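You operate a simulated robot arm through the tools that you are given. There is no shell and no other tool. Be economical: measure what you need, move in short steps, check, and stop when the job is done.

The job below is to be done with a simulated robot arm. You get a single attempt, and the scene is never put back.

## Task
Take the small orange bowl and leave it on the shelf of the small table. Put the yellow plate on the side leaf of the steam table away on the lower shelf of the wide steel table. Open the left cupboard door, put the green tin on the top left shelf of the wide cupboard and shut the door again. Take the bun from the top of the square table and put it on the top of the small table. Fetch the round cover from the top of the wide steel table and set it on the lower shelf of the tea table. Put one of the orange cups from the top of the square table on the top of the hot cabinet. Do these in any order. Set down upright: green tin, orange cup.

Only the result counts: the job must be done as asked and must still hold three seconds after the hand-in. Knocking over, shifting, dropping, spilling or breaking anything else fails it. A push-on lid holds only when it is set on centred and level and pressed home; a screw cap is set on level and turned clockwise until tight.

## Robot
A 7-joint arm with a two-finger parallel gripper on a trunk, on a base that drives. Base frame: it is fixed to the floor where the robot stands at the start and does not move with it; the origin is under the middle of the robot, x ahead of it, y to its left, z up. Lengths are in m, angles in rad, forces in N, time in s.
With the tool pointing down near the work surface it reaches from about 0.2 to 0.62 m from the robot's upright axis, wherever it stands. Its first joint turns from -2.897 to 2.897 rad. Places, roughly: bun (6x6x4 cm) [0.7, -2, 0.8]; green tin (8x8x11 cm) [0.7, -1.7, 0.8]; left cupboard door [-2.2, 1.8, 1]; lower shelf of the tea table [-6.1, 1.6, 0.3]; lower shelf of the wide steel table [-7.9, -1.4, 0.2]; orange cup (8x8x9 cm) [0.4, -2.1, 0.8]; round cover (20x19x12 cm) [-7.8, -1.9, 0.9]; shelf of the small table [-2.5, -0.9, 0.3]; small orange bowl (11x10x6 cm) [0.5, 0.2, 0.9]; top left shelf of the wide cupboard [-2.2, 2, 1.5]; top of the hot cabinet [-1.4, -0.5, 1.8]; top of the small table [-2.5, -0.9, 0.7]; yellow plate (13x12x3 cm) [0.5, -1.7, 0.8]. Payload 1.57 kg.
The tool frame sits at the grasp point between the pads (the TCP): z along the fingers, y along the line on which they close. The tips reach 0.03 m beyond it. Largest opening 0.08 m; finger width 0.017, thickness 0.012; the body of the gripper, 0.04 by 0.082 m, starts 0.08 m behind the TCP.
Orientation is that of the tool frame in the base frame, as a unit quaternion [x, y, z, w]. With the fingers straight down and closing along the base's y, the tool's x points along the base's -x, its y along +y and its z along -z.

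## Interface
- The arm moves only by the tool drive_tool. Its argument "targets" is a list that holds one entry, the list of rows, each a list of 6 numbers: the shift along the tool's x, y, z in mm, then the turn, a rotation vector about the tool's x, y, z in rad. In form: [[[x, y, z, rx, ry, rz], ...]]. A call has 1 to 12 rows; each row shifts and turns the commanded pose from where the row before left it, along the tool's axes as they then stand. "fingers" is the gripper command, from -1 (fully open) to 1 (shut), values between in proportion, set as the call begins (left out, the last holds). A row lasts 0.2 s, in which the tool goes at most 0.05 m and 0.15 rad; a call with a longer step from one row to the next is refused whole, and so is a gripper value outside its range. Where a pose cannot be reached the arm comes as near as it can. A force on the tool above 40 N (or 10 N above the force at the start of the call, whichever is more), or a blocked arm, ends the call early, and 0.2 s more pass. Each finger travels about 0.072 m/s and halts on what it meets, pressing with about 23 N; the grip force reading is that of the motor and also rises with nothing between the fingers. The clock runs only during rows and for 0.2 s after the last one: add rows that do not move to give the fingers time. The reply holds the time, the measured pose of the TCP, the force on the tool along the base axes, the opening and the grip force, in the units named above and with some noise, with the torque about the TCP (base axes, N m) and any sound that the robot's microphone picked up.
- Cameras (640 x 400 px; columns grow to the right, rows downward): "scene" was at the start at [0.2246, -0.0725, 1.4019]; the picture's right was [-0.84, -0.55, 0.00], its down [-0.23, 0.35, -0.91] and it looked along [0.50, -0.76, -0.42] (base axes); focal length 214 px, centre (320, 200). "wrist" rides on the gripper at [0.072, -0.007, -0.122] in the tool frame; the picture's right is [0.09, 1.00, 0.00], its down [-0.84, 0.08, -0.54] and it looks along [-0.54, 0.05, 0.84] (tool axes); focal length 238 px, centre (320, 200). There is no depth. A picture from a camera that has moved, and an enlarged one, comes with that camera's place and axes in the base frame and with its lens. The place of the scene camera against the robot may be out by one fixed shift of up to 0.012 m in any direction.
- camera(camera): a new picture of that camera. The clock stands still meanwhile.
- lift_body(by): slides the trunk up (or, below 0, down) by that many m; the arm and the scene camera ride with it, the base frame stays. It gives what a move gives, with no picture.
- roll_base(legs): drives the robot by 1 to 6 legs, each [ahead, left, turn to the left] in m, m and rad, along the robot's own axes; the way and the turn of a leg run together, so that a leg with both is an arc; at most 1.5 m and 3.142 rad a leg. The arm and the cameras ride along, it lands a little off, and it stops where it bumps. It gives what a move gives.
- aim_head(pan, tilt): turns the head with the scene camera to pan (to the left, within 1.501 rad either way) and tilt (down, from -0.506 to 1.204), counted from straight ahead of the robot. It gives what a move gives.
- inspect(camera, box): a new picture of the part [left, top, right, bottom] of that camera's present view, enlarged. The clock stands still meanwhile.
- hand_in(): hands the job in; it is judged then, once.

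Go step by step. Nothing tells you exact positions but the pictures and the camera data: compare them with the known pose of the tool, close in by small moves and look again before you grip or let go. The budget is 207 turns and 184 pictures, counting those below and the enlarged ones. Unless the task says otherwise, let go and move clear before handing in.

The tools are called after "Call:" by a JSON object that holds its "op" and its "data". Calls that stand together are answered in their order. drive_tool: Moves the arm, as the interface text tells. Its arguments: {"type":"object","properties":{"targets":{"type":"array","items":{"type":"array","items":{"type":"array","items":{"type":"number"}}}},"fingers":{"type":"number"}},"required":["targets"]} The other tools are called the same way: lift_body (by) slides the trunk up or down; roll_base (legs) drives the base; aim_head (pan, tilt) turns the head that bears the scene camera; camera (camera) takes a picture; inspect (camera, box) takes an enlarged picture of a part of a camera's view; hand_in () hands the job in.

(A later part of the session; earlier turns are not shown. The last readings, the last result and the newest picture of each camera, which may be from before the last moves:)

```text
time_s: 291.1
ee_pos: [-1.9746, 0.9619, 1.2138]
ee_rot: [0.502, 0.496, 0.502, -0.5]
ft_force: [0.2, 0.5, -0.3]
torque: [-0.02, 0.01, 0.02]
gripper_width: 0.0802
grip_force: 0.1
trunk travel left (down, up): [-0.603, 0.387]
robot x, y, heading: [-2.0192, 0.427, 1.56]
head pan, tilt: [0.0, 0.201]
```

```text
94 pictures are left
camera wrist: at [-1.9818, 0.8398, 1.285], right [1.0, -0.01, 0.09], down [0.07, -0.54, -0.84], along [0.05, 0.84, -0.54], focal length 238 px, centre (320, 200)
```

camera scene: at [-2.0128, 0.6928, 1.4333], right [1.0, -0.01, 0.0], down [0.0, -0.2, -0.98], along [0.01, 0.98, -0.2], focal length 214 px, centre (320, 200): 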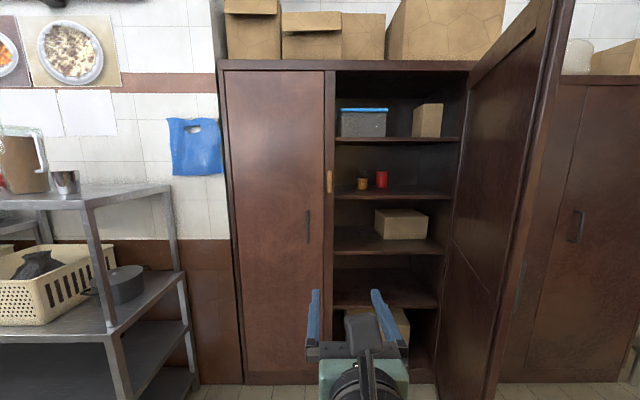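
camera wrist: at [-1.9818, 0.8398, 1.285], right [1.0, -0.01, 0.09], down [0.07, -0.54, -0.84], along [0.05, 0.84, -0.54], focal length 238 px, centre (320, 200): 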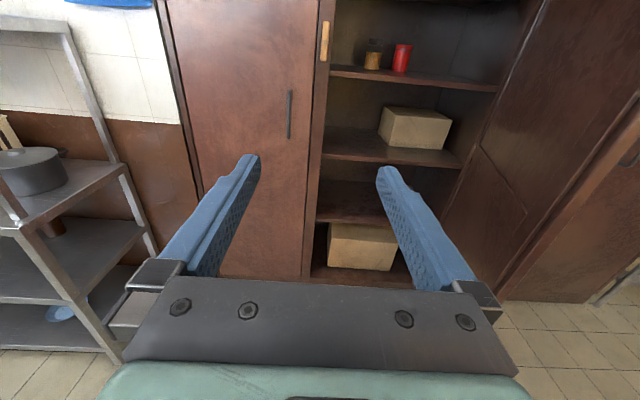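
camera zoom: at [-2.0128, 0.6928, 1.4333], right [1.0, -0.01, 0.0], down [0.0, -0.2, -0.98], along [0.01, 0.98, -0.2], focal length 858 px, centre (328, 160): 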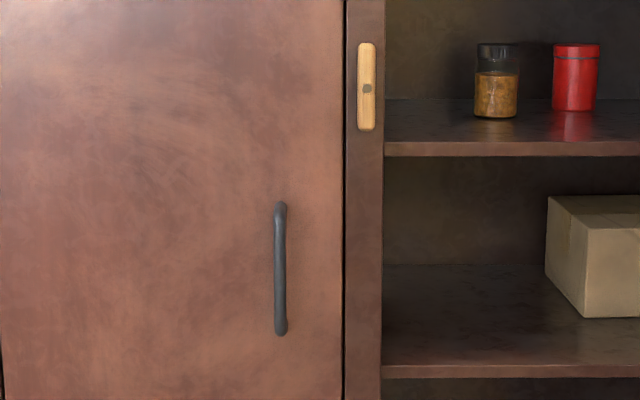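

The handle is a slim vertical bar; the wooden turn-button beside it is vertical, clear of the door. I'll lower to handle height and approach, staying left of the open right door.

Call:
{"op": "lift_body", "data": {"by": -0.14}}

Call:
{"op": "roll_base", "data": {"legs": [[0.62, 0.16, 0.008]]}}

Call:
{"op": "drive_tool", "data": {"targets": [[[0, 25, 0, 0, 0, 0], [0, 25, 0, 0, 0, 0], [0, 15, 0, 0, 0, 0], [0, 0, 0, 0, 0, 0]]]}}

Call:
{"op": "camera", "data": {"camera": "wrist"}}

Call:
{"op": "camera", "data": {"camera": "scene"}}

```text
time_s: 292.8
ee_pos: [-1.9739, 0.9623, 1.0738]
ee_rot: [0.502, 0.496, 0.502, -0.5]
ft_force: [0.0, 0.2, 0.4]
torque: [0.0, 0.0, 0.04]
gripper_width: 0.0801
grip_force: 0.0
trunk travel left (down, up): [-0.463, 0.527]
robot x, y, heading: [-2.0208, 0.426, 1.566]
head pan, tilt: [0.0, 0.201]
```

```text
time_s: 296.4
ee_pos: [-2.1368, 1.5833, 1.0726]
ee_rot: [-0.5, -0.499, -0.499, 0.502]
ft_force: [-0.3, -0.3, 0.2]
torque: [0.0, -0.01, 0.01]
gripper_width: 0.0799
grip_force: 0.1
trunk travel left (down, up): [-0.463, 0.527]
robot x, y, heading: [-2.1729, 1.0467, 1.575]
head pan, tilt: [0.0, 0.201]
```

```text
time_s: 297.4
ee_pos: [-2.071, 1.5827, 1.0722]
ee_rot: [-0.499, -0.499, -0.499, 0.503]
ft_force: [-0.4, -0.4, -0.7]
torque: [-0.01, 0.03, -0.02]
gripper_width: 0.0801
grip_force: 0.0
trunk travel left (down, up): [-0.463, 0.527]
robot x, y, heading: [-2.1766, 1.0461, 1.571]
head pan, tilt: [0.0, 0.201]
```

```text
93 pictures are left
camera wrist: at [-2.0771, 1.4607, 1.1443], right [1.0, 0.0, 0.09], down [0.07, -0.54, -0.84], along [0.05, 0.84, -0.54], focal length 238 px, centre (320, 200)
```

wrist: 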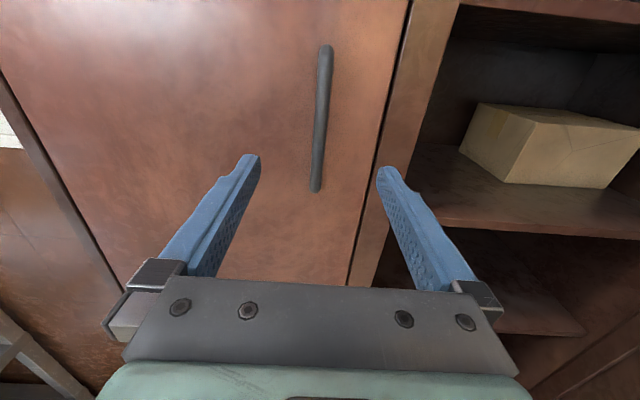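

```text
92 pictures are left
camera scene: at [-2.1723, 1.3135, 1.2933], right [1.0, 0.0, 0.0], down [0.0, -0.2, -0.98], along [0.0, 0.98, -0.2], focal length 214 px, centre (320, 200)
```

scene: 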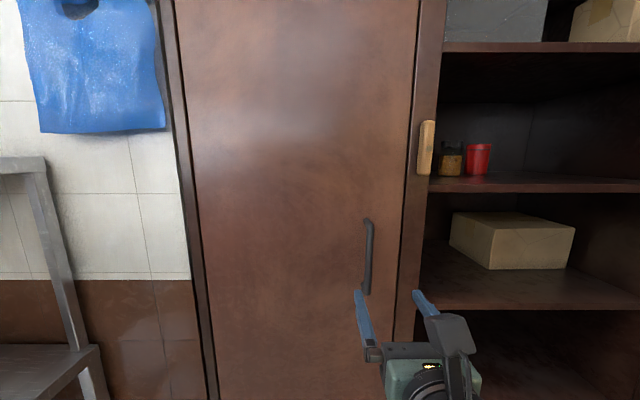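

Handle at (−2.07, ~1.75, 1.076); the fingers are lined up. Advancing 0.135 m.

Call:
{"op": "drive_tool", "data": {"targets": [[[0, 0, 45, 0, 0, 0], [0, 0, 45, 0, 0, 0], [0, 0, 40, 0, 0, 0], [0, 0, 0, 0, 0, 0]]]}}

Call:
{"op": "camera", "data": {"camera": "wrist"}}

Call:
{"op": "inspect", "data": {"camera": "scene", "box": [300, 200, 460, 300]}}

```text
time_s: 298.4
ee_pos: [-2.0704, 1.7128, 1.0728]
ee_rot: [-0.5, -0.498, -0.5, 0.502]
ft_force: [0.8, -0.2, 0.4]
torque: [0.01, -0.01, 0.0]
gripper_width: 0.0799
grip_force: 0.1
trunk travel left (down, up): [-0.463, 0.527]
robot x, y, heading: [-2.176, 1.0422, 1.568]
head pan, tilt: [0.0, 0.201]
```

```text
91 pictures are left
camera wrist: at [-2.0767, 1.5909, 1.1446], right [1.0, 0.0, 0.09], down [0.07, -0.54, -0.84], along [0.05, 0.84, -0.54], focal length 238 px, centre (320, 200)
```

wrist: 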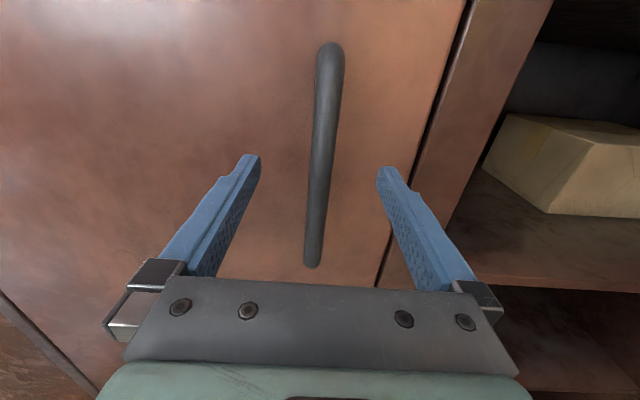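

```text
4.00 times, centred on (380, 250) of scene
camera zoom: at [-2.1723, 1.3133, 1.2933], right [1.0, 0.0, 0.0], down [0.0, -0.2, -0.98], along [0.0, 0.98, -0.2], focal length 858 px, centre (80, 0)
```

zoom: 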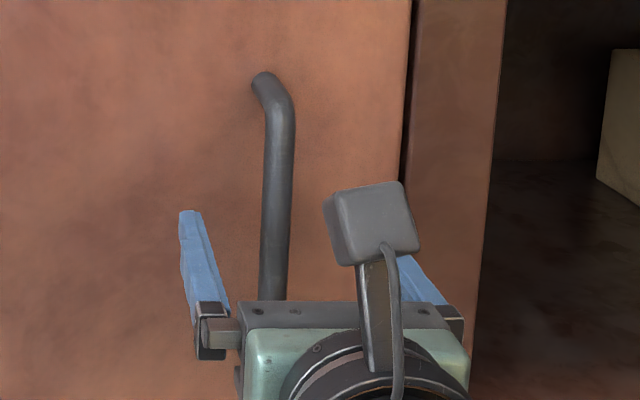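

The bar is at y≈1.737. Moving 15 mm further and closing on it.

Call:
{"op": "drive_tool", "data": {"targets": [[[0, 0, 14, 0, 0, 0], [0, 0, 0, 0, 0, 0]]]}}

Call:
{"op": "drive_tool", "data": {"targets": [[[0, 0, 0, 0, 0, 0], [0, 0, 0, 0, 0, 0], [0, 0, 0, 0, 0, 0], [0, 0, 0, 0, 0, 0], [0, 0, 0, 0, 0, 0]]], "fingers": 1}}

Call:
{"op": "camera", "data": {"camera": "wrist"}}

```text
time_s: 298.9
ee_pos: [-2.0718, 1.7281, 1.0735]
ee_rot: [-0.5, -0.498, -0.499, 0.502]
ft_force: [0.7, -0.2, -0.1]
torque: [-0.02, 0.0, 0.0]
gripper_width: 0.0799
grip_force: 0.2
trunk travel left (down, up): [-0.463, 0.527]
robot x, y, heading: [-2.1722, 1.0433, 1.573]
head pan, tilt: [0.0, 0.201]
```

```text
time_s: 300.1
ee_pos: [-2.0699, 1.7267, 1.0745]
ee_rot: [-0.5, -0.499, -0.499, 0.502]
ft_force: [3.8, 1.7, -0.6]
torque: [-0.04, -0.23, -0.04]
gripper_width: 0.0159
grip_force: 31.6
trunk travel left (down, up): [-0.463, 0.527]
robot x, y, heading: [-2.1772, 1.0443, 1.573]
head pan, tilt: [0.0, 0.201]
```

```text
89 pictures are left
camera wrist: at [-2.0765, 1.6047, 1.1446], right [1.0, 0.0, 0.09], down [0.07, -0.54, -0.84], along [0.05, 0.84, -0.54], focal length 238 px, centre (320, 200)
```

wrist: 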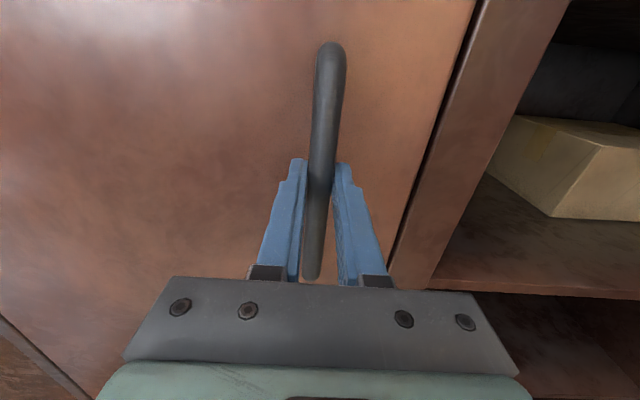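

Handle gripped. Pulling the door along its arc with the base.

Call:
{"op": "roll_base", "data": {"legs": [[-0.085, 0.008, 0], [-0.08, 0.025, 0]]}}

Call:
{"op": "camera", "data": {"camera": "wrist"}}

```text
time_s: 301.9
ee_pos: [-2.1185, 1.5714, 1.0728]
ee_rot: [-0.491, -0.506, -0.491, 0.512]
ft_force: [-2.0, -0.4, 1.2]
torque: [-0.22, -0.19, 0.23]
gripper_width: 0.0157
grip_force: 31.5
trunk travel left (down, up): [-0.463, 0.527]
robot x, y, heading: [-2.2072, 0.8875, 1.57]
head pan, tilt: [0.0, 0.201]
stopped in leg 2: the force on the tool passed its limit at 42 N (the readings are from after the stop); the commanded pose is now the measured one
```

```text
88 pictures are left
camera wrist: at [-2.1202, 1.4485, 1.144], right [1.0, 0.04, 0.09], down [0.09, -0.53, -0.84], along [0.02, 0.84, -0.53], focal length 238 px, centre (320, 200)
```

wrist: 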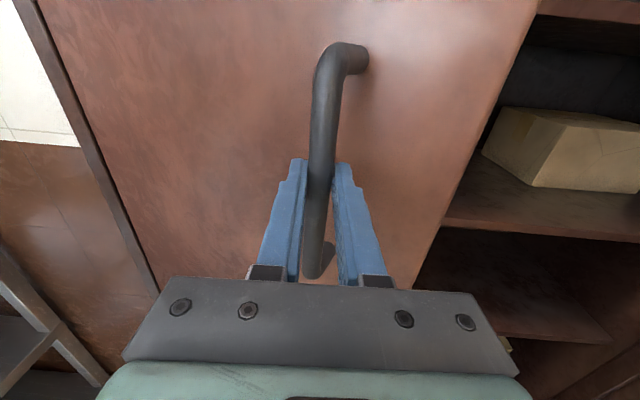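

The door is swinging open (~0.4 rad). One more pull with more leftward motion.

Call:
{"op": "roll_base", "data": {"legs": [[-0.035, 0.02, 0], [-0.035, 0.025, 0]]}}

Call:
{"op": "camera", "data": {"camera": "wrist"}}

Call:
{"op": "camera", "data": {"camera": "scene"}}

```text
time_s: 303.3
ee_pos: [-2.1672, 1.5019, 1.0723]
ee_rot: [-0.489, -0.507, -0.49, 0.513]
ft_force: [-18.0, 15.5, 4.3]
torque: [0.21, 0.09, 0.24]
gripper_width: 0.0159
grip_force: 30.8
trunk travel left (down, up): [-0.463, 0.527]
robot x, y, heading: [-2.254, 0.8203, 1.573]
head pan, tilt: [0.0, 0.201]
```

```text
87 pictures are left
camera wrist: at [-2.1687, 1.3794, 1.1437], right [1.0, 0.04, 0.09], down [0.1, -0.53, -0.84], along [0.01, 0.85, -0.53], focal length 238 px, centre (320, 200)
```

wrist: 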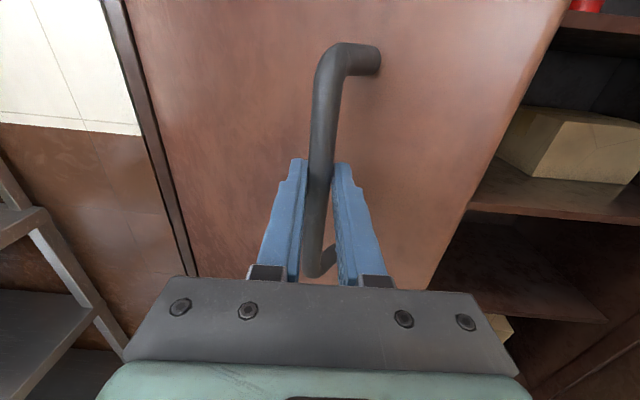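

```text
86 pictures are left
camera scene: at [-2.251, 1.0887, 1.293], right [1.0, 0.0, 0.0], down [0.0, -0.2, -0.98], along [0.0, 0.98, -0.2], focal length 214 px, centre (320, 200)
```

scene: 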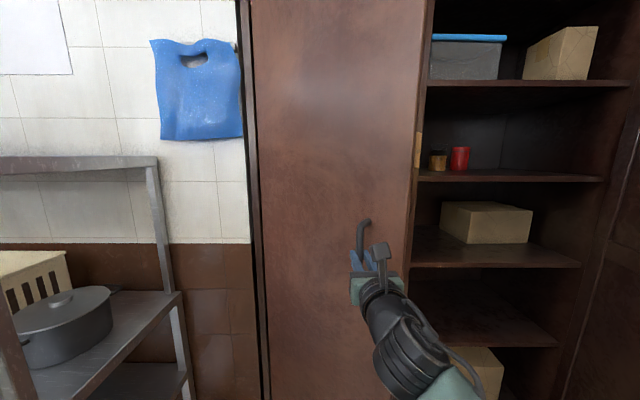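

Door open by about 0.57 rad. Releasing the handle, backing off and shifting right so I can push the door's edge from the inside.

Call:
{"op": "drive_tool", "data": {"targets": [[[0, 0, 0, 0, 0, 0], [0, 0, 0, 0, 0, 0], [0, 0, 0, 0, 0, 0]]], "fingers": -1}}

Call:
{"op": "roll_base", "data": {"legs": [[-0.18, 0, 0], [0, -0.2, 0]]}}

Call:
{"op": "drive_tool", "data": {"targets": [[[0, 0, 0, 0, 0, 0], [0, 0, 0, 0, 0, 0], [0, 0, 0, 0, 0, 0]]], "fingers": 1}}

Call:
{"op": "camera", "data": {"camera": "wrist"}}

Call:
{"op": "camera", "data": {"camera": "scene"}}

```text
time_s: 304.1
ee_pos: [-2.165, 1.5003, 1.0732]
ee_rot: [-0.49, -0.506, -0.49, 0.513]
ft_force: [-0.1, 0.3, 0.0]
torque: [0.03, 0.0, 0.0]
gripper_width: 0.0799
grip_force: 0.1
trunk travel left (down, up): [-0.463, 0.527]
robot x, y, heading: [-2.2534, 0.8191, 1.572]
head pan, tilt: [0.0, 0.201]
```

```text
time_s: 306.8
ee_pos: [-1.9662, 1.3208, 1.0745]
ee_rot: [-0.489, -0.507, -0.49, 0.514]
ft_force: [-0.1, -0.5, 0.4]
torque: [-0.01, 0.02, 0.01]
gripper_width: 0.0801
grip_force: 0.0
trunk travel left (down, up): [-0.463, 0.527]
robot x, y, heading: [-2.0525, 0.6424, 1.573]
head pan, tilt: [0.0, 0.201]
```

```text
time_s: 307.6
ee_pos: [-1.9675, 1.3201, 1.0732]
ee_rot: [-0.489, -0.508, -0.489, 0.514]
ft_force: [0.3, -0.7, -0.3]
torque: [0.0, 0.01, 0.02]
gripper_width: 0.0001
grip_force: 18.6
trunk travel left (down, up): [-0.463, 0.527]
robot x, y, heading: [-2.0548, 0.6365, 1.573]
head pan, tilt: [0.0, 0.201]
```

```text
85 pictures are left
camera wrist: at [-1.968, 1.1976, 1.1442], right [1.0, 0.04, 0.09], down [0.09, -0.53, -0.84], along [0.01, 0.85, -0.53], focal length 238 px, centre (320, 200)
```

wrist: 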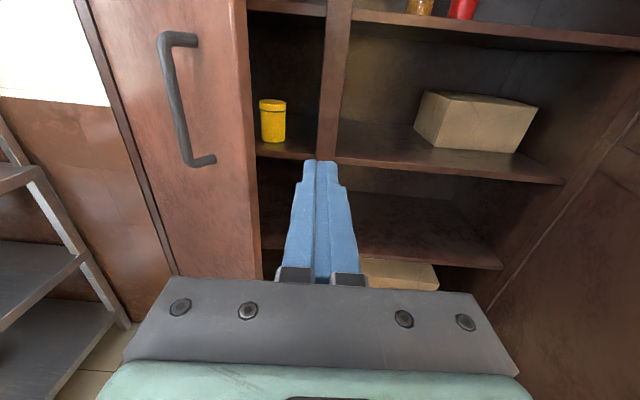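

```text
84 pictures are left
camera scene: at [-2.0496, 0.9067, 1.2933], right [1.0, 0.0, 0.0], down [0.0, -0.2, -0.98], along [0.0, 0.98, -0.2], focal length 214 px, centre (320, 200)
```

scene: 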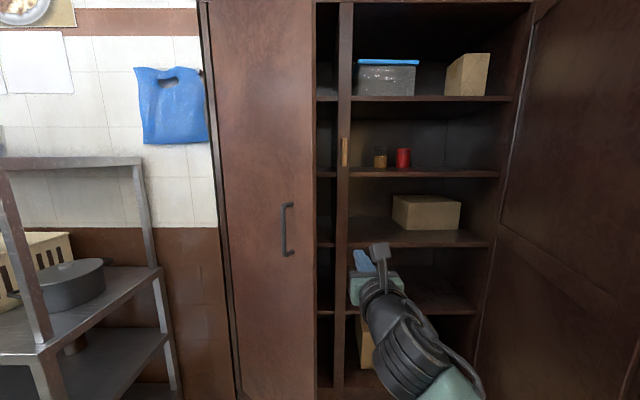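

The door's free edge is at about (−2.06, 1.50). Advancing to the right of it and then pushing left.

Call:
{"op": "roll_base", "data": {"legs": [[0.25, 0, 0], [0, 0.2, 0], [0, 0.15, 0]]}}

Call:
{"op": "camera", "data": {"camera": "scene"}}

```text
time_s: 310.2
ee_pos: [-2.0534, 1.5684, 1.0729]
ee_rot: [-0.501, -0.498, -0.499, 0.502]
ft_force: [0.4, 0.4, -0.5]
torque: [0.0, 0.0, 0.01]
gripper_width: 0.0
grip_force: 21.3
trunk travel left (down, up): [-0.463, 0.527]
robot x, y, heading: [-2.1569, 0.889, 1.571]
head pan, tilt: [0.0, 0.201]
stopped in leg 2: the force on the tool passed its limit at 54 N (the readings are from after the stop); the commanded pose is now the measured one
```

```text
83 pictures are left
camera scene: at [-2.1536, 1.1547, 1.2933], right [1.0, 0.0, 0.0], down [0.0, -0.2, -0.98], along [0.0, 0.98, -0.2], focal length 214 px, centre (320, 200)
```

scene: 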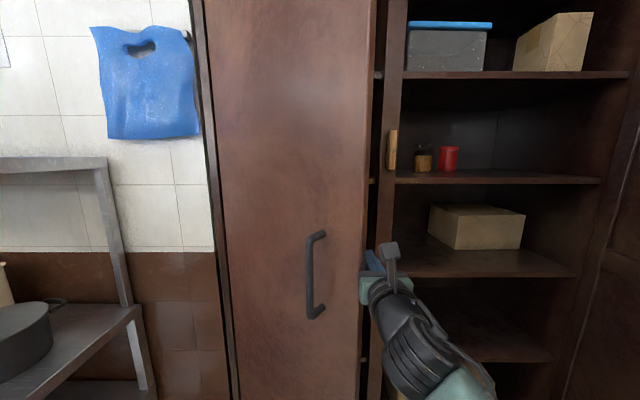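

Contact with the door edge; pushing on with slower arm moves.

Call:
{"op": "drive_tool", "data": {"targets": [[[0, -8, 0, 0, 0, 0], [0, -10, 0, 0, 0, 0], [0, -12, 0, 0, 0, 0], [0, -15, 0, 0, 0, 0], [0, -15, 0, 0, 0, 0], [0, -20, 0, 0, 0, 0], [0, -20, 0, 0, 0, 0], [0, -20, 0, 0, 0, 0], [0, 0, 0, 0, 0, 0]]]}}

Call:
{"op": "camera", "data": {"camera": "scene"}}

```text
time_s: 311.0
ee_pos: [-2.0584, 1.5675, 1.0734]
ee_rot: [0.51, 0.49, 0.508, -0.491]
ft_force: [9.4, -5.9, 1.4]
torque: [-0.07, -0.03, 0.7]
gripper_width: 0.0
grip_force: 21.7
trunk travel left (down, up): [-0.463, 0.527]
robot x, y, heading: [-2.1581, 0.8866, 1.567]
head pan, tilt: [0.0, 0.201]
stopped in row 3: the force on the tool passed its limit at 47 N (the readings are from after the stop); the commanded pose is now the measured one
```

```text
82 pictures are left
camera scene: at [-2.1527, 1.1536, 1.2935], right [1.0, 0.0, 0.0], down [0.0, -0.2, -0.98], along [0.0, 0.98, -0.2], focal length 214 px, centre (320, 200)
```

scene: 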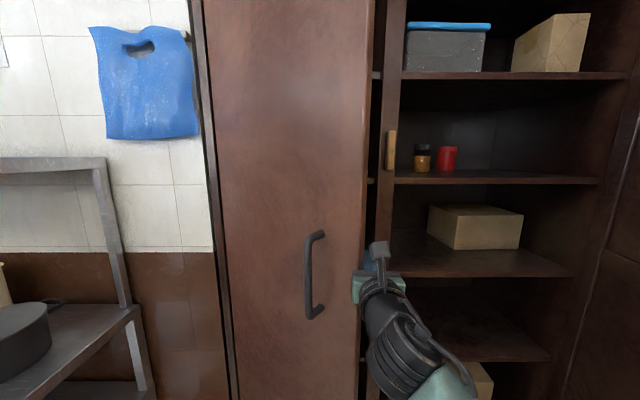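

Pushing sideways at the edge is poor leverage. I'll move right, go deeper, yaw the tool left and hook the finger behind the door's inner face.

Call:
{"op": "drive_tool", "data": {"targets": [[[0, 35, 0, 0, 0, 0], [0, 30, 0, 0, 0, 0], [0, 0, 35, 0, 0, 0], [0, 0, 25, 0, 0, 0], [0, 0, 0, 0.14, 0, 0], [0, 0, 0, 0.14, 0, 0], [0, 0, 0, 0.14, 0, 0], [0, 0, 0, 0.14, 0, 0], [0, 0, 0, 0.14, 0, 0], [0, 0, 0, 0.14, 0, 0], [0, 0, 0, 0, 0, 0]]]}}

Call:
{"op": "camera", "data": {"camera": "scene"}}

Call:
{"op": "camera", "data": {"camera": "wrist"}}

```text
time_s: 313.4
ee_pos: [-2.0798, 1.5739, 1.0569]
ee_rot: [-0.404, -0.579, -0.4, 0.584]
ft_force: [0.4, -0.6, -0.3]
torque: [-0.05, 0.01, 0.0]
gripper_width: 0.0
grip_force: 21.0
out of reach, approached as far as the arm can: row 6, 7, 8, 9, 10
trunk travel left (down, up): [-0.463, 0.527]
robot x, y, heading: [-2.1579, 0.8919, 1.573]
head pan, tilt: [0.0, 0.201]
```

```text
81 pictures are left
camera scene: at [-2.1529, 1.1541, 1.2933], right [1.0, 0.0, 0.0], down [0.0, -0.2, -0.98], along [0.0, 0.98, -0.2], focal length 214 px, centre (320, 200)
```

scene: 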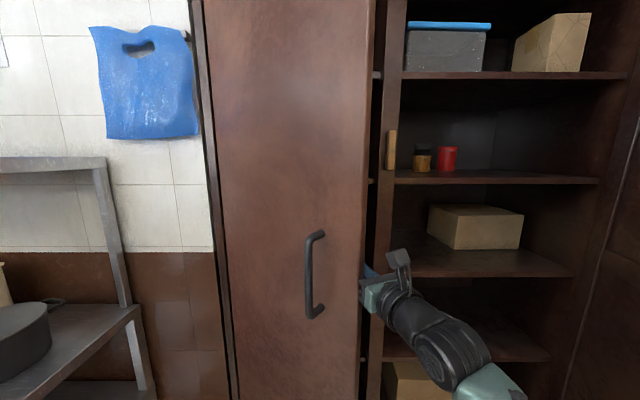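

```text
80 pictures are left
camera wrist: at [-2.0425, 1.4573, 1.1283], right [0.93, 0.35, 0.08], down [0.25, -0.48, -0.84], along [-0.26, 0.8, -0.54], focal length 238 px, centre (320, 200)
```

wrist: 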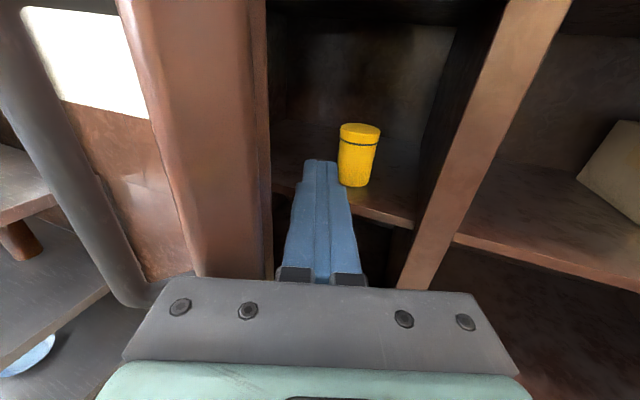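

The arm is over-extended. Moving the base closer, then continuing the yaw.

Call:
{"op": "roll_base", "data": {"legs": [[0, -0.09, 0], [0.12, 0, 0]]}}

Call:
{"op": "drive_tool", "data": {"targets": [[[0, 0, -30, 0.1, 0, 0], [0, 0, -30, 0.12, 0, 0], [0, 0, 0, 0.14, 0, 0], [0, 0, 0, 0.14, 0, 0], [0, 0, 0, 0, 0, 0]]]}}

Call:
{"op": "camera", "data": {"camera": "scene"}}

Call:
{"op": "camera", "data": {"camera": "wrist"}}

```text
time_s: 315.4
ee_pos: [-1.9882, 1.6943, 1.0564]
ee_rot: [-0.404, -0.579, -0.4, 0.584]
ft_force: [0.0, 0.3, 0.0]
torque: [0.0, -0.03, -0.02]
gripper_width: 0.0
grip_force: 21.0
trunk travel left (down, up): [-0.463, 0.527]
robot x, y, heading: [-2.0669, 1.0025, 1.561]
head pan, tilt: [0.0, 0.201]
```

```text
time_s: 316.6
ee_pos: [-2.055, 1.6056, 1.0545]
ee_rot: [-0.349, -0.611, -0.343, 0.622]
ft_force: [-0.1, -0.4, -0.3]
torque: [0.01, 0.01, -0.01]
gripper_width: 0.0
grip_force: 21.4
out of reach, approached as far as the arm can: row 1, 2, 3, 4
trunk travel left (down, up): [-0.463, 0.527]
robot x, y, heading: [-2.0699, 1.0065, 1.57]
head pan, tilt: [0.0, 0.201]
```

```text
79 pictures are left
camera scene: at [-2.0618, 1.2733, 1.2933], right [1.0, 0.0, 0.0], down [0.0, -0.2, -0.98], along [0.0, 0.98, -0.2], focal length 214 px, centre (320, 200)
```

scene: 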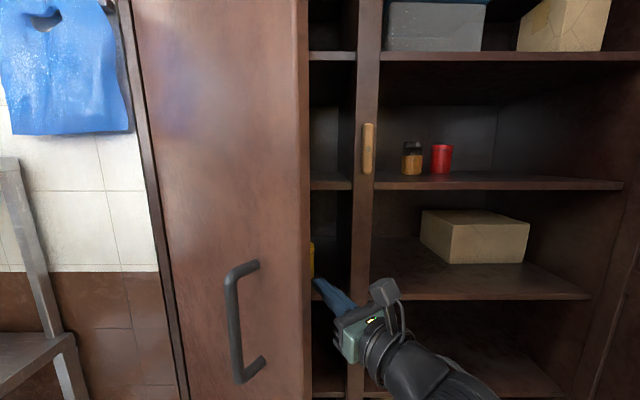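

```text
78 pictures are left
camera wrist: at [-1.9956, 1.4987, 1.1253], right [0.85, 0.52, 0.08], down [0.33, -0.42, -0.84], along [-0.4, 0.74, -0.53], focal length 238 px, centre (320, 200)
```

wrist: 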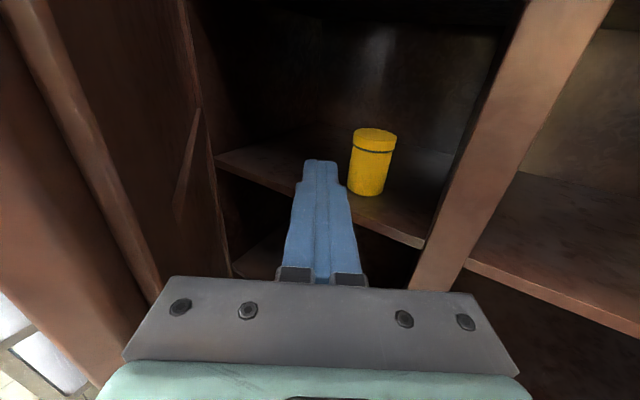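

The tool now angles in behind the door. Pushing along its left side, which is near the door's swing direction.

Call:
{"op": "drive_tool", "data": {"targets": [[[0, -15, 0, 0, 0, 0], [0, -15, 0, 0, 0, 0], [0, -15, 0, 0, 0, 0], [0, -15, 0, 0, 0, 0], [0, -15, 0, 0, 0, 0], [0, -15, 0, 0, 0, 0], [0, -15, 0, 0, 0, 0], [0, -15, 0, 0, 0, 0], [0, 0, 0, 0, 0, 0]]]}}

Call:
{"op": "camera", "data": {"camera": "scene"}}

```text
time_s: 317.6
ee_pos: [-2.0952, 1.576, 1.0556]
ee_rot: [-0.356, -0.609, -0.351, 0.616]
ft_force: [15.6, -11.8, -2.2]
torque: [-0.11, -0.32, 1.37]
gripper_width: 0.0003
grip_force: 20.9
trunk travel left (down, up): [-0.463, 0.527]
robot x, y, heading: [-2.0666, 1.0058, 1.564]
head pan, tilt: [0.0, 0.201]
stopped in row 5: the force on the tool passed its limit at 48 N (the readings are from after the stop); the commanded pose is now the measured one
```

```text
77 pictures are left
camera scene: at [-2.0591, 1.2714, 1.2937], right [1.0, 0.0, 0.0], down [0.0, -0.2, -0.98], along [0.0, 0.98, -0.2], focal length 214 px, centre (320, 200)
```

scene: 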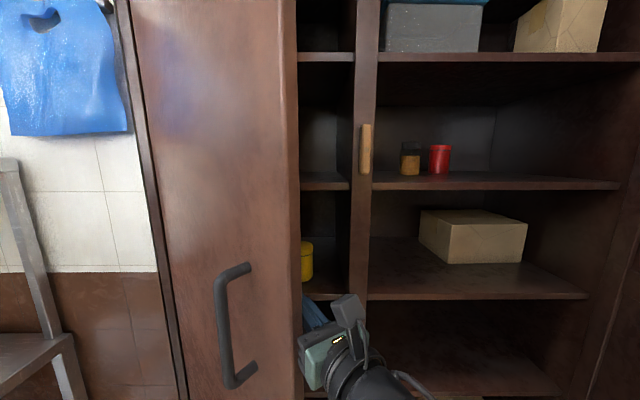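

The door moves. Continuing slower and with some backward component.

Call:
{"op": "drive_tool", "data": {"targets": [[[0, -7.5, -3, 0, 0, 0], [0, -7.5, -3, 0, 0, 0], [0, -7.5, -3, 0, 0, 0], [0, -7.5, -3, 0, 0, 0], [0, -7.5, -3, 0, 0, 0], [0, -7.5, -3, 0, 0, 0], [0, -7.5, -3, 0, 0, 0], [0, -7.5, -3, 0, 0, 0], [0, -7.5, -3, 0, 0, 0], [0, -7.5, -3, 0, 0, 0], [0, -7.5, -3, 0, 0, 0], [0, -7.5, -3, 0, 0, 0]]]}}

Call:
{"op": "camera", "data": {"camera": "scene"}}

```text
time_s: 320.2
ee_pos: [-2.1608, 1.4983, 1.0549]
ee_rot: [-0.354, -0.61, -0.347, 0.618]
ft_force: [0.0, -0.2, 0.0]
torque: [0.0, -0.01, 0.01]
gripper_width: 0.0001
grip_force: 20.6
trunk travel left (down, up): [-0.463, 0.527]
robot x, y, heading: [-2.066, 1.0066, 1.568]
head pan, tilt: [0.0, 0.201]
```

```text
76 pictures are left
camera scene: at [-2.0609, 1.2729, 1.2933], right [1.0, 0.0, 0.0], down [0.0, -0.2, -0.98], along [0.0, 0.98, -0.2], focal length 214 px, centre (320, 200)
```

scene: 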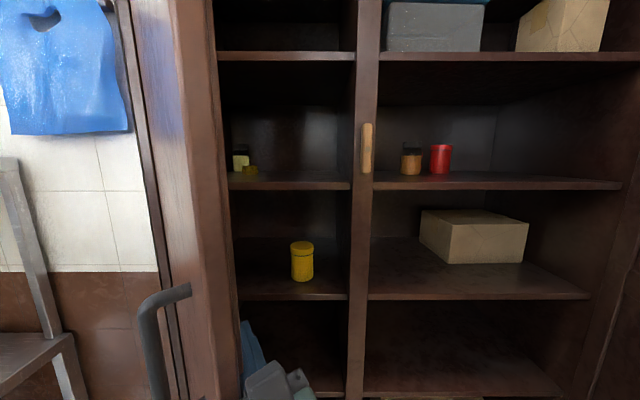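

The door is now at about 80°. A bit more push, then back away.

Call:
{"op": "drive_tool", "data": {"targets": [[[0, -8, -2, 0, 0, 0], [0, -8, -2, 0, 0, 0], [0, -8, -2, 0, 0, 0], [0, -8, -2, 0, 0, 0], [0, -8, -2, 0, 0, 0], [0, -8, -2, 0, 0, 0], [0, -8, -2, 0, 0, 0], [0, -8, -2, 0, 0, 0], [0, -8, -2, 0, 0, 0], [0, 0, 0, 0, 0, 0]]]}}

Call:
{"op": "camera", "data": {"camera": "scene"}}

```text
time_s: 322.0
ee_pos: [-2.2052, 1.4776, 1.0518]
ee_rot: [-0.352, -0.611, -0.344, 0.62]
ft_force: [12.1, -19.8, -0.9]
torque: [-0.41, -0.19, 0.88]
gripper_width: 0.0001
grip_force: 21.4
out of reach, approached as far as the arm can: row 3, 4, 5, 6, 7, 8
trunk travel left (down, up): [-0.463, 0.527]
robot x, y, heading: [-2.0638, 1.005, 1.564]
head pan, tilt: [0.0, 0.201]
stopped in row 8: the force on the tool passed its limit at 45 N (the readings are from after the stop); the commanded pose is now the measured one
```

```text
75 pictures are left
camera scene: at [-2.0587, 1.2695, 1.2941], right [1.0, 0.0, 0.0], down [0.0, -0.2, -0.98], along [0.0, 0.98, -0.2], focal length 214 px, centre (320, 200)
```

scene: 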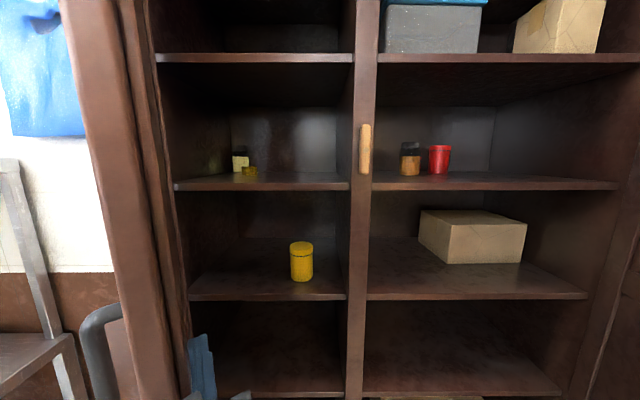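

The left door is fully open and the top shelf (z≈1.50, x −2.40…−2.0) is empty. Backing out and driving round to the tin on the steam table's leaf.

Call:
{"op": "roll_base", "data": {"legs": [[-0.58, 0, 0], [0, -0.9, 0], [0, -0.9, 0]]}}

Call:
{"op": "drive_tool", "data": {"targets": [[[0, 0, 0, -0.13, 0, 0], [0, 25, 0, -0.13, 0, 0], [0, 30, 0, -0.13, 0, 0], [0, 30, 0, -0.12, 0, 0], [0, 30, 0, 0, 0, 0], [0, 0, 0, 0, 0, 0]]], "fingers": -1}}

Call:
{"op": "roll_base", "data": {"legs": [[-1.05, 0, 0], [-1.07, 0, 0], [0, 0, -1.57]]}}

Call:
{"op": "aim_head", "data": {"pan": 0, "tilt": 0.5}}

Call:
{"op": "camera", "data": {"camera": "scene"}}

```text
time_s: 333.9
ee_pos: [-0.4222, 0.8978, 1.0515]
ee_rot: [-0.353, -0.612, -0.345, 0.618]
ft_force: [1.1, -0.5, 0.4]
torque: [0.03, 0.01, 0.0]
gripper_width: 0.0002
grip_force: 21.1
trunk travel left (down, up): [-0.463, 0.527]
robot x, y, heading: [-0.2777, 0.4198, 1.575]
head pan, tilt: [0.0, 0.201]
```

```text
time_s: 335.3
ee_pos: [-0.3126, 0.9306, 1.0478]
ee_rot: [-0.498, -0.504, -0.489, 0.508]
ft_force: [0.9, 0.3, 0.0]
torque: [0.0, 0.05, -0.02]
gripper_width: 0.0799
grip_force: 0.1
out of reach, approached as far as the arm can: row 1
trunk travel left (down, up): [-0.463, 0.527]
robot x, y, heading: [-0.2821, 0.421, 1.567]
head pan, tilt: [0.0, 0.201]
```

```text
time_s: 349.6
ee_pos: [0.2211, -1.6649, 1.0464]
ee_rot: [0.709, 0.001, 0.705, -0.01]
ft_force: [-0.5, -0.1, 0.8]
torque: [0.05, 0.03, 0.01]
gripper_width: 0.08
grip_force: 0.1
trunk travel left (down, up): [-0.463, 0.527]
robot x, y, heading: [-0.2896, -1.6901, -0.019]
head pan, tilt: [0.0, 0.201]
```

```text
time_s: 350.4
ee_pos: [0.2209, -1.6642, 1.0459]
ee_rot: [0.709, 0.0, 0.705, -0.01]
ft_force: [0.0, 0.2, 0.2]
torque: [0.0, 0.0, 0.0]
gripper_width: 0.08
grip_force: 0.0
trunk travel left (down, up): [-0.463, 0.527]
robot x, y, heading: [-0.2859, -1.6897, -0.015]
head pan, tilt: [0.0, 0.499]
```

```text
74 pictures are left
camera scene: at [-0.0254, -1.6903, 1.2657], right [-0.02, -1.0, 0.0], down [-0.48, 0.01, -0.88], along [0.88, -0.01, -0.48], focal length 214 px, centre (320, 200)
```

scene: 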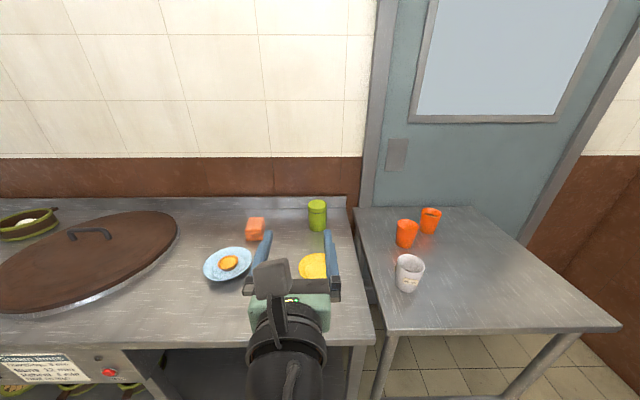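

The tin stands behind the plate at about (0.727, −1.687). I'll pitch the tool 30° down — good for both picking and the shelf — and get a wrist view.

Call:
{"op": "drive_tool", "data": {"targets": [[[0, 0, 0, 0, -0.131, 0], [0, 0, 0, 0, -0.131, 0], [0, 0, 0, 0, -0.131, 0], [0, 0, 0, 0, -0.131, 0], [0, 0, 0, 0, 0, 0]]]}}

Call:
{"op": "inspect", "data": {"camera": "scene", "box": [260, 170, 380, 290]}}

Call:
{"op": "camera", "data": {"camera": "wrist"}}

```text
time_s: 351.6
ee_pos: [0.2196, -1.6646, 1.0466]
ee_rot: [0.867, 0.003, 0.498, -0.01]
ft_force: [-0.4, 0.4, -0.7]
torque: [0.02, -0.02, 0.0]
gripper_width: 0.08
grip_force: 0.1
trunk travel left (down, up): [-0.463, 0.527]
robot x, y, heading: [-0.2906, -1.6894, -0.016]
head pan, tilt: [0.0, 0.499]
```

```text
3.33 times, centred on (320, 230) of scene
camera zoom: at [-0.0254, -1.6903, 1.2656], right [-0.02, -1.0, 0.0], down [-0.48, 0.01, -0.88], along [0.88, -0.01, -0.48], focal length 715 px, centre (320, 100)
```

zoom: 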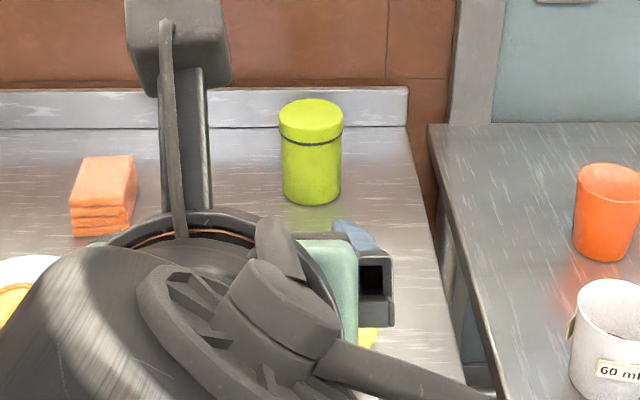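

```text
72 pictures are left
camera wrist: at [0.1511, -1.6611, 1.1705], right [0.06, -1.0, 0.07], down [-0.89, -0.09, -0.45], along [0.45, -0.03, -0.89], focal length 238 px, centre (320, 200)
```

wrist: 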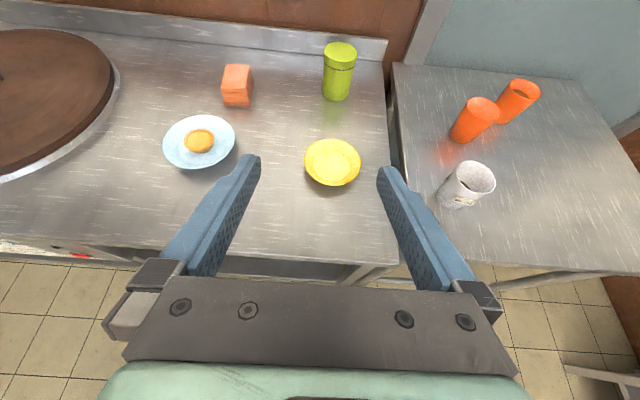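

The tin is ~0.075 m wide, centred near (0.70, −1.69), top at ~0.85. Driving closer and lining up.

Call:
{"op": "roll_base", "data": {"legs": [[0.22, -0.02, 0.016]]}}

Call:
{"op": "drive_tool", "data": {"targets": [[[25, 0, 25, 0, 0, 0], [25, 0, 25, 0, 0, 0], [-25, 0, 25, 0, 0, 0], [-25, 0, 25, 0, 0, 0], [-25, 0, 20, 0, 0, 0], [-25, 0, 20, 0, 0, 0], [0, 0, 0, 0, 0, 0]]]}}

Call:
{"op": "camera", "data": {"camera": "wrist"}}

```text
time_s: 353.3
ee_pos: [0.4394, -1.6784, 1.0455]
ee_rot: [0.868, 0.011, 0.497, -0.014]
ft_force: [-0.1, 0.2, -0.3]
torque: [0.01, 0.01, 0.03]
gripper_width: 0.0799
grip_force: 0.1
trunk travel left (down, up): [-0.463, 0.527]
robot x, y, heading: [-0.0718, -1.7093, 0.002]
head pan, tilt: [0.0, 0.499]
```

```text
time_s: 354.9
ee_pos: [0.5337, -1.6727, 0.9324]
ee_rot: [0.867, 0.011, 0.497, -0.014]
ft_force: [-0.5, -1.1, -0.3]
torque: [0.04, 0.02, 0.01]
gripper_width: 0.0803
grip_force: 0.1
trunk travel left (down, up): [-0.463, 0.527]
robot x, y, heading: [-0.0699, -1.719, 0.003]
head pan, tilt: [0.0, 0.499]
```

```text
71 pictures are left
camera wrist: at [0.4643, -1.6707, 1.0554], right [0.08, -0.99, 0.07], down [-0.89, -0.1, -0.45], along [0.45, -0.02, -0.89], focal length 238 px, centre (320, 200)
```

wrist: 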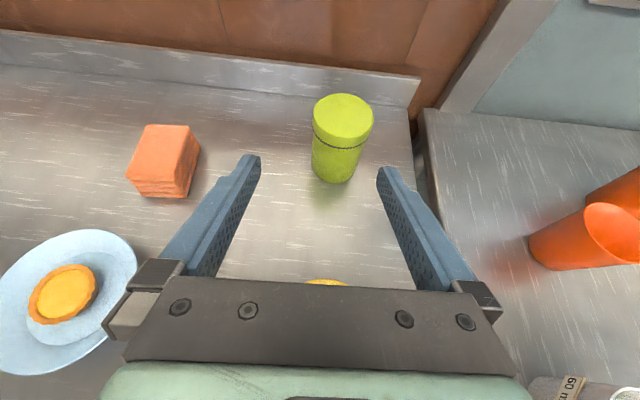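

Lid centre ≈ (0.69, −1.693). Aligning laterally, then advancing along the tool axis to just before the tin.

Call:
{"op": "drive_tool", "data": {"targets": [[[-20, 12, 0, 0, 0, 0], [-19, 12, 0, 0, 0, 0], [0, 0, 40, 0, 0, 0], [0, 0, 40, 0, 0, 0], [0, 0, 20, 0, 0, 0], [0, 0, 0, 0, 0, 0]]]}}

Call:
{"op": "camera", "data": {"camera": "wrist"}}

Call:
{"op": "camera", "data": {"camera": "scene"}}

```text
time_s: 356.3
ee_pos: [0.602, -1.6939, 0.8493]
ee_rot: [0.867, 0.011, 0.497, -0.014]
ft_force: [-0.5, 0.7, 0.7]
torque: [-0.02, 0.02, 0.01]
gripper_width: 0.0798
grip_force: 0.0
trunk travel left (down, up): [-0.463, 0.527]
robot x, y, heading: [-0.0746, -1.7127, 0.001]
head pan, tilt: [0.0, 0.499]
```

```text
70 pictures are left
camera wrist: at [0.5325, -1.6912, 0.9719], right [0.08, -0.99, 0.07], down [-0.89, -0.1, -0.45], along [0.45, -0.02, -0.89], focal length 238 px, centre (320, 200)
```

wrist: 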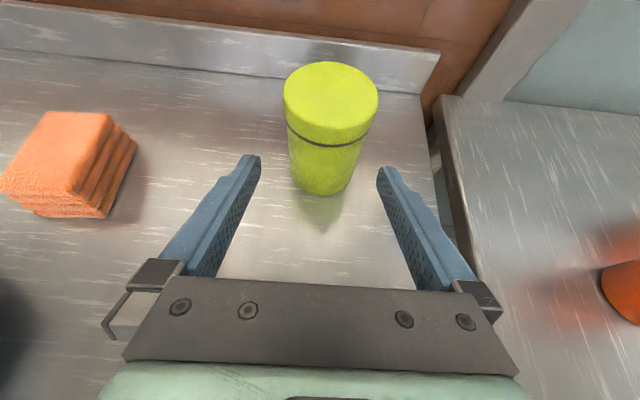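

```text
69 pictures are left
camera scene: at [0.1937, -1.7074, 1.2656], right [0.0, -1.0, 0.0], down [-0.48, 0.0, -0.88], along [0.88, 0.0, -0.48], focal length 214 px, centre (320, 200)
```

scene: 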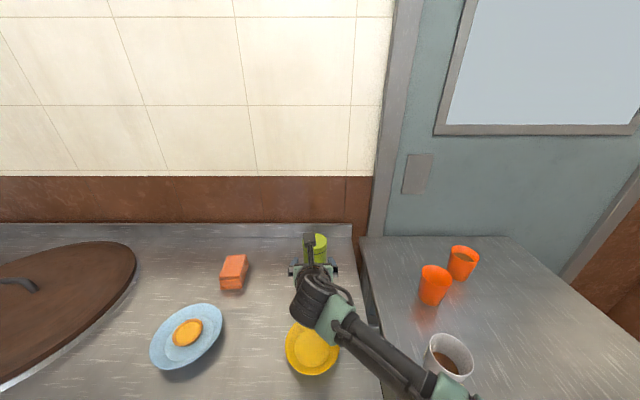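

Call:
{"op": "drive_tool", "data": {"targets": [[[-6, 4.5, 20, 0, 0, 0], [0, 0, 20, 0, 0, 0], [0, 0, 0, 0, 0, 0]]]}}

Call:
{"op": "camera", "data": {"camera": "wrist"}}

```text
time_s: 357.1
ee_pos: [0.6318, -1.6963, 0.8216]
ee_rot: [0.867, 0.011, 0.498, -0.014]
ft_force: [-0.6, 0.6, -0.6]
torque: [0.0, 0.0, 0.0]
gripper_width: 0.0798
grip_force: 0.0
trunk travel left (down, up): [-0.463, 0.527]
robot x, y, heading: [-0.0702, -1.7081, -0.0]
head pan, tilt: [0.0, 0.499]
```

```text
68 pictures are left
camera wrist: at [0.5644, -1.6948, 0.9463], right [0.08, -0.99, 0.07], down [-0.89, -0.1, -0.45], along [0.45, -0.02, -0.89], focal length 238 px, centre (320, 200)
```

wrist: 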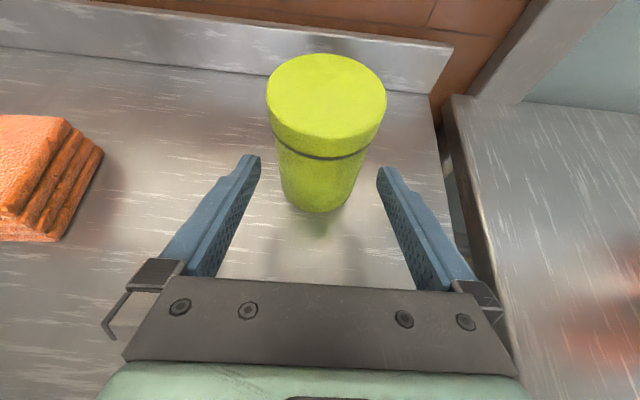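

Alignment looks right. Advancing the last ~6.6 cm.

Call:
{"op": "drive_tool", "data": {"targets": [[[0, 1, 22, 0, 0, 0], [0, 0, 22, 0, 0, 0], [0, 0, 22, 0, 0, 0], [0, 0, 0, 0, 0, 0]]]}}

Call:
{"op": "camera", "data": {"camera": "wrist"}}

```text
time_s: 358.1
ee_pos: [0.6905, -1.6954, 0.7894]
ee_rot: [0.867, 0.01, 0.498, -0.013]
ft_force: [0.2, -0.5, -0.2]
torque: [0.0, -0.01, -0.03]
gripper_width: 0.08
grip_force: 0.1
trunk travel left (down, up): [-0.463, 0.527]
robot x, y, heading: [-0.0719, -1.7135, -0.002]
head pan, tilt: [0.0, 0.499]
```

```text
67 pictures are left
camera wrist: at [0.6215, -1.6935, 0.9133], right [0.08, -0.99, 0.07], down [-0.89, -0.1, -0.45], along [0.45, -0.02, -0.89], focal length 238 px, centre (320, 200)
```

wrist: 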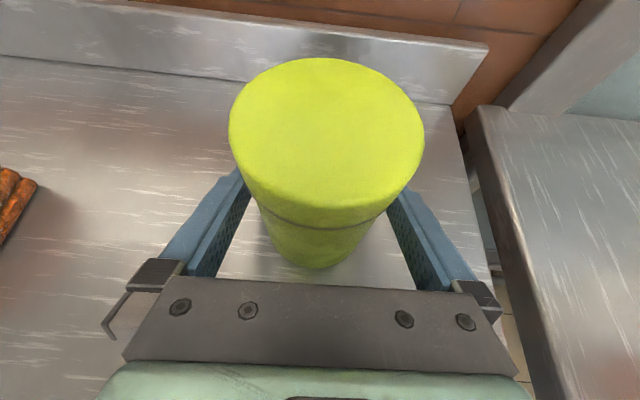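

No contact forces; the tin sits between the fingers. Closing and lifting.

Call:
{"op": "drive_tool", "data": {"targets": [[[0, 0, 0, 0, 0, 0], [0, 0, 0, 0, 0, 0], [0, 0, 0, 0, 0, 0]]], "fingers": 1}}

Call:
{"op": "drive_tool", "data": {"targets": [[[8, 0, -5, 0, 0, 0], [26, 0, -15, 0, 0, 0], [34, 0, -20, 0, 0, 0], [34, 0, -20, 0, 0, 0], [34, 0, -20, 0, 0, 0], [0, 0, 0, 0, 0, 0]]]}}

Call:
{"op": "camera", "data": {"camera": "wrist"}}

```text
time_s: 358.9
ee_pos: [0.6899, -1.6954, 0.7877]
ee_rot: [0.867, 0.01, 0.498, -0.014]
ft_force: [-0.3, 1.3, -0.1]
torque: [-0.04, -0.04, 0.02]
gripper_width: 0.0725
grip_force: 23.2
trunk travel left (down, up): [-0.463, 0.527]
robot x, y, heading: [-0.0701, -1.7129, 0.003]
head pan, tilt: [0.0, 0.499]
```

```text
time_s: 360.3
ee_pos: [0.69, -1.6973, 0.9473]
ee_rot: [0.868, 0.01, 0.497, -0.014]
ft_force: [0.5, 0.0, -3.1]
torque: [0.02, 0.0, 0.0]
gripper_width: 0.0727
grip_force: 23.5
trunk travel left (down, up): [-0.463, 0.527]
robot x, y, heading: [-0.0705, -1.7115, -0.001]
head pan, tilt: [0.0, 0.499]
```

```text
66 pictures are left
camera wrist: at [0.6212, -1.6961, 1.0708], right [0.08, -0.99, 0.07], down [-0.89, -0.1, -0.45], along [0.45, -0.02, -0.89], focal length 238 px, centre (320, 200)
```

wrist: 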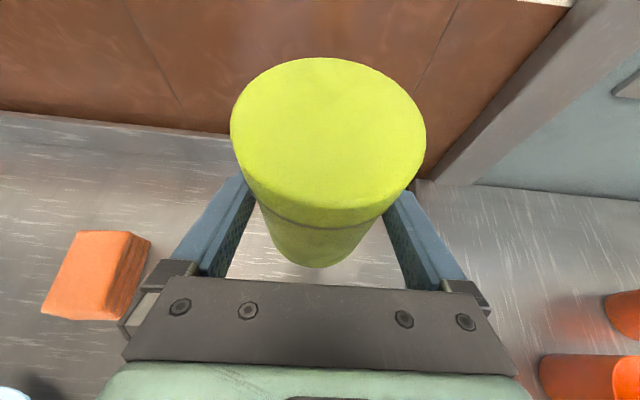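

Tin held. Retracting and driving back to the cupboard.

Call:
{"op": "drive_tool", "data": {"targets": [[[-20, 0, -34.5, 0, 0, 0], [-20, 0, -34.5, 0, 0, 0], [-20, 0, -34.5, 0, 0, 0], [-20, 0, -34.5, 0, 0, 0], [-20, 0, -34.5, 0, 0, 0], [0, 0, 0, 0, 0, 0]]]}}

Call:
{"op": "roll_base", "data": {"legs": [[-0.2, 0, 0], [0, 0, 1.57], [1.1, 0, 0], [1.03, 0, 0], [0, 0.95, 0], [0, 0.92, 0]]}}

Call:
{"op": "lift_body", "data": {"by": 0.4}}

Call:
{"op": "aim_head", "data": {"pan": 0, "tilt": 0.2}}

Call:
{"op": "camera", "data": {"camera": "scene"}}

```text
time_s: 361.7
ee_pos: [0.4896, -1.7034, 0.9487]
ee_rot: [0.867, 0.01, 0.497, -0.014]
ft_force: [0.0, 0.1, -3.2]
torque: [0.03, -0.02, 0.03]
gripper_width: 0.0724
grip_force: 22.8
trunk travel left (down, up): [-0.463, 0.527]
robot x, y, heading: [-0.0717, -1.713, -0.001]
head pan, tilt: [0.0, 0.499]
```

```text
time_s: 386.4
ee_pos: [-2.1578, 1.003, 0.9499]
ee_rot: [0.605, 0.621, 0.342, -0.362]
ft_force: [-0.5, 0.2, -3.7]
torque: [-0.03, -0.01, -0.01]
gripper_width: 0.0723
grip_force: 22.6
trunk travel left (down, up): [-0.463, 0.527]
robot x, y, heading: [-2.15, 0.4435, 1.57]
head pan, tilt: [0.0, 0.499]
```

```text
time_s: 390.2
ee_pos: [-2.1571, 1.0023, 1.3492]
ee_rot: [0.607, 0.621, 0.342, -0.36]
ft_force: [-0.3, 0.4, -3.1]
torque: [0.01, -0.02, -0.01]
gripper_width: 0.0722
grip_force: 23.1
trunk travel left (down, up): [-0.863, 0.127]
robot x, y, heading: [-2.1504, 0.4439, 1.569]
head pan, tilt: [0.0, 0.499]
```

```text
time_s: 391.0
ee_pos: [-2.1579, 1.003, 1.3485]
ee_rot: [0.606, 0.621, 0.342, -0.362]
ft_force: [0.5, -0.3, -3.6]
torque: [0.0, 0.0, 0.0]
gripper_width: 0.0721
grip_force: 22.6
trunk travel left (down, up): [-0.863, 0.127]
robot x, y, heading: [-2.1477, 0.4421, 1.569]
head pan, tilt: [0.0, 0.201]
```

```text
65 pictures are left
camera scene: at [-2.1463, 0.709, 1.6932], right [1.0, 0.0, 0.0], down [0.0, -0.2, -0.98], along [0.0, 0.98, -0.2], focal length 214 px, centre (320, 200)
```

scene: 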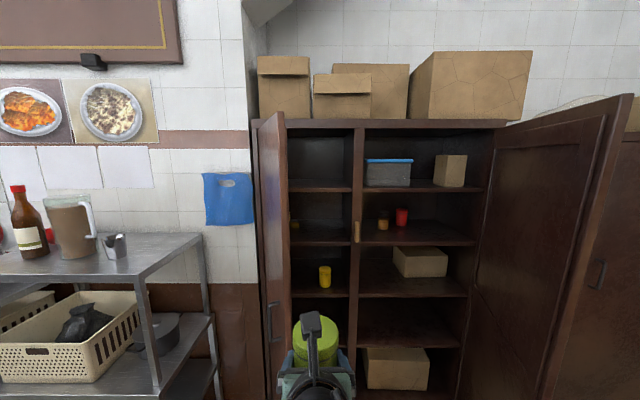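

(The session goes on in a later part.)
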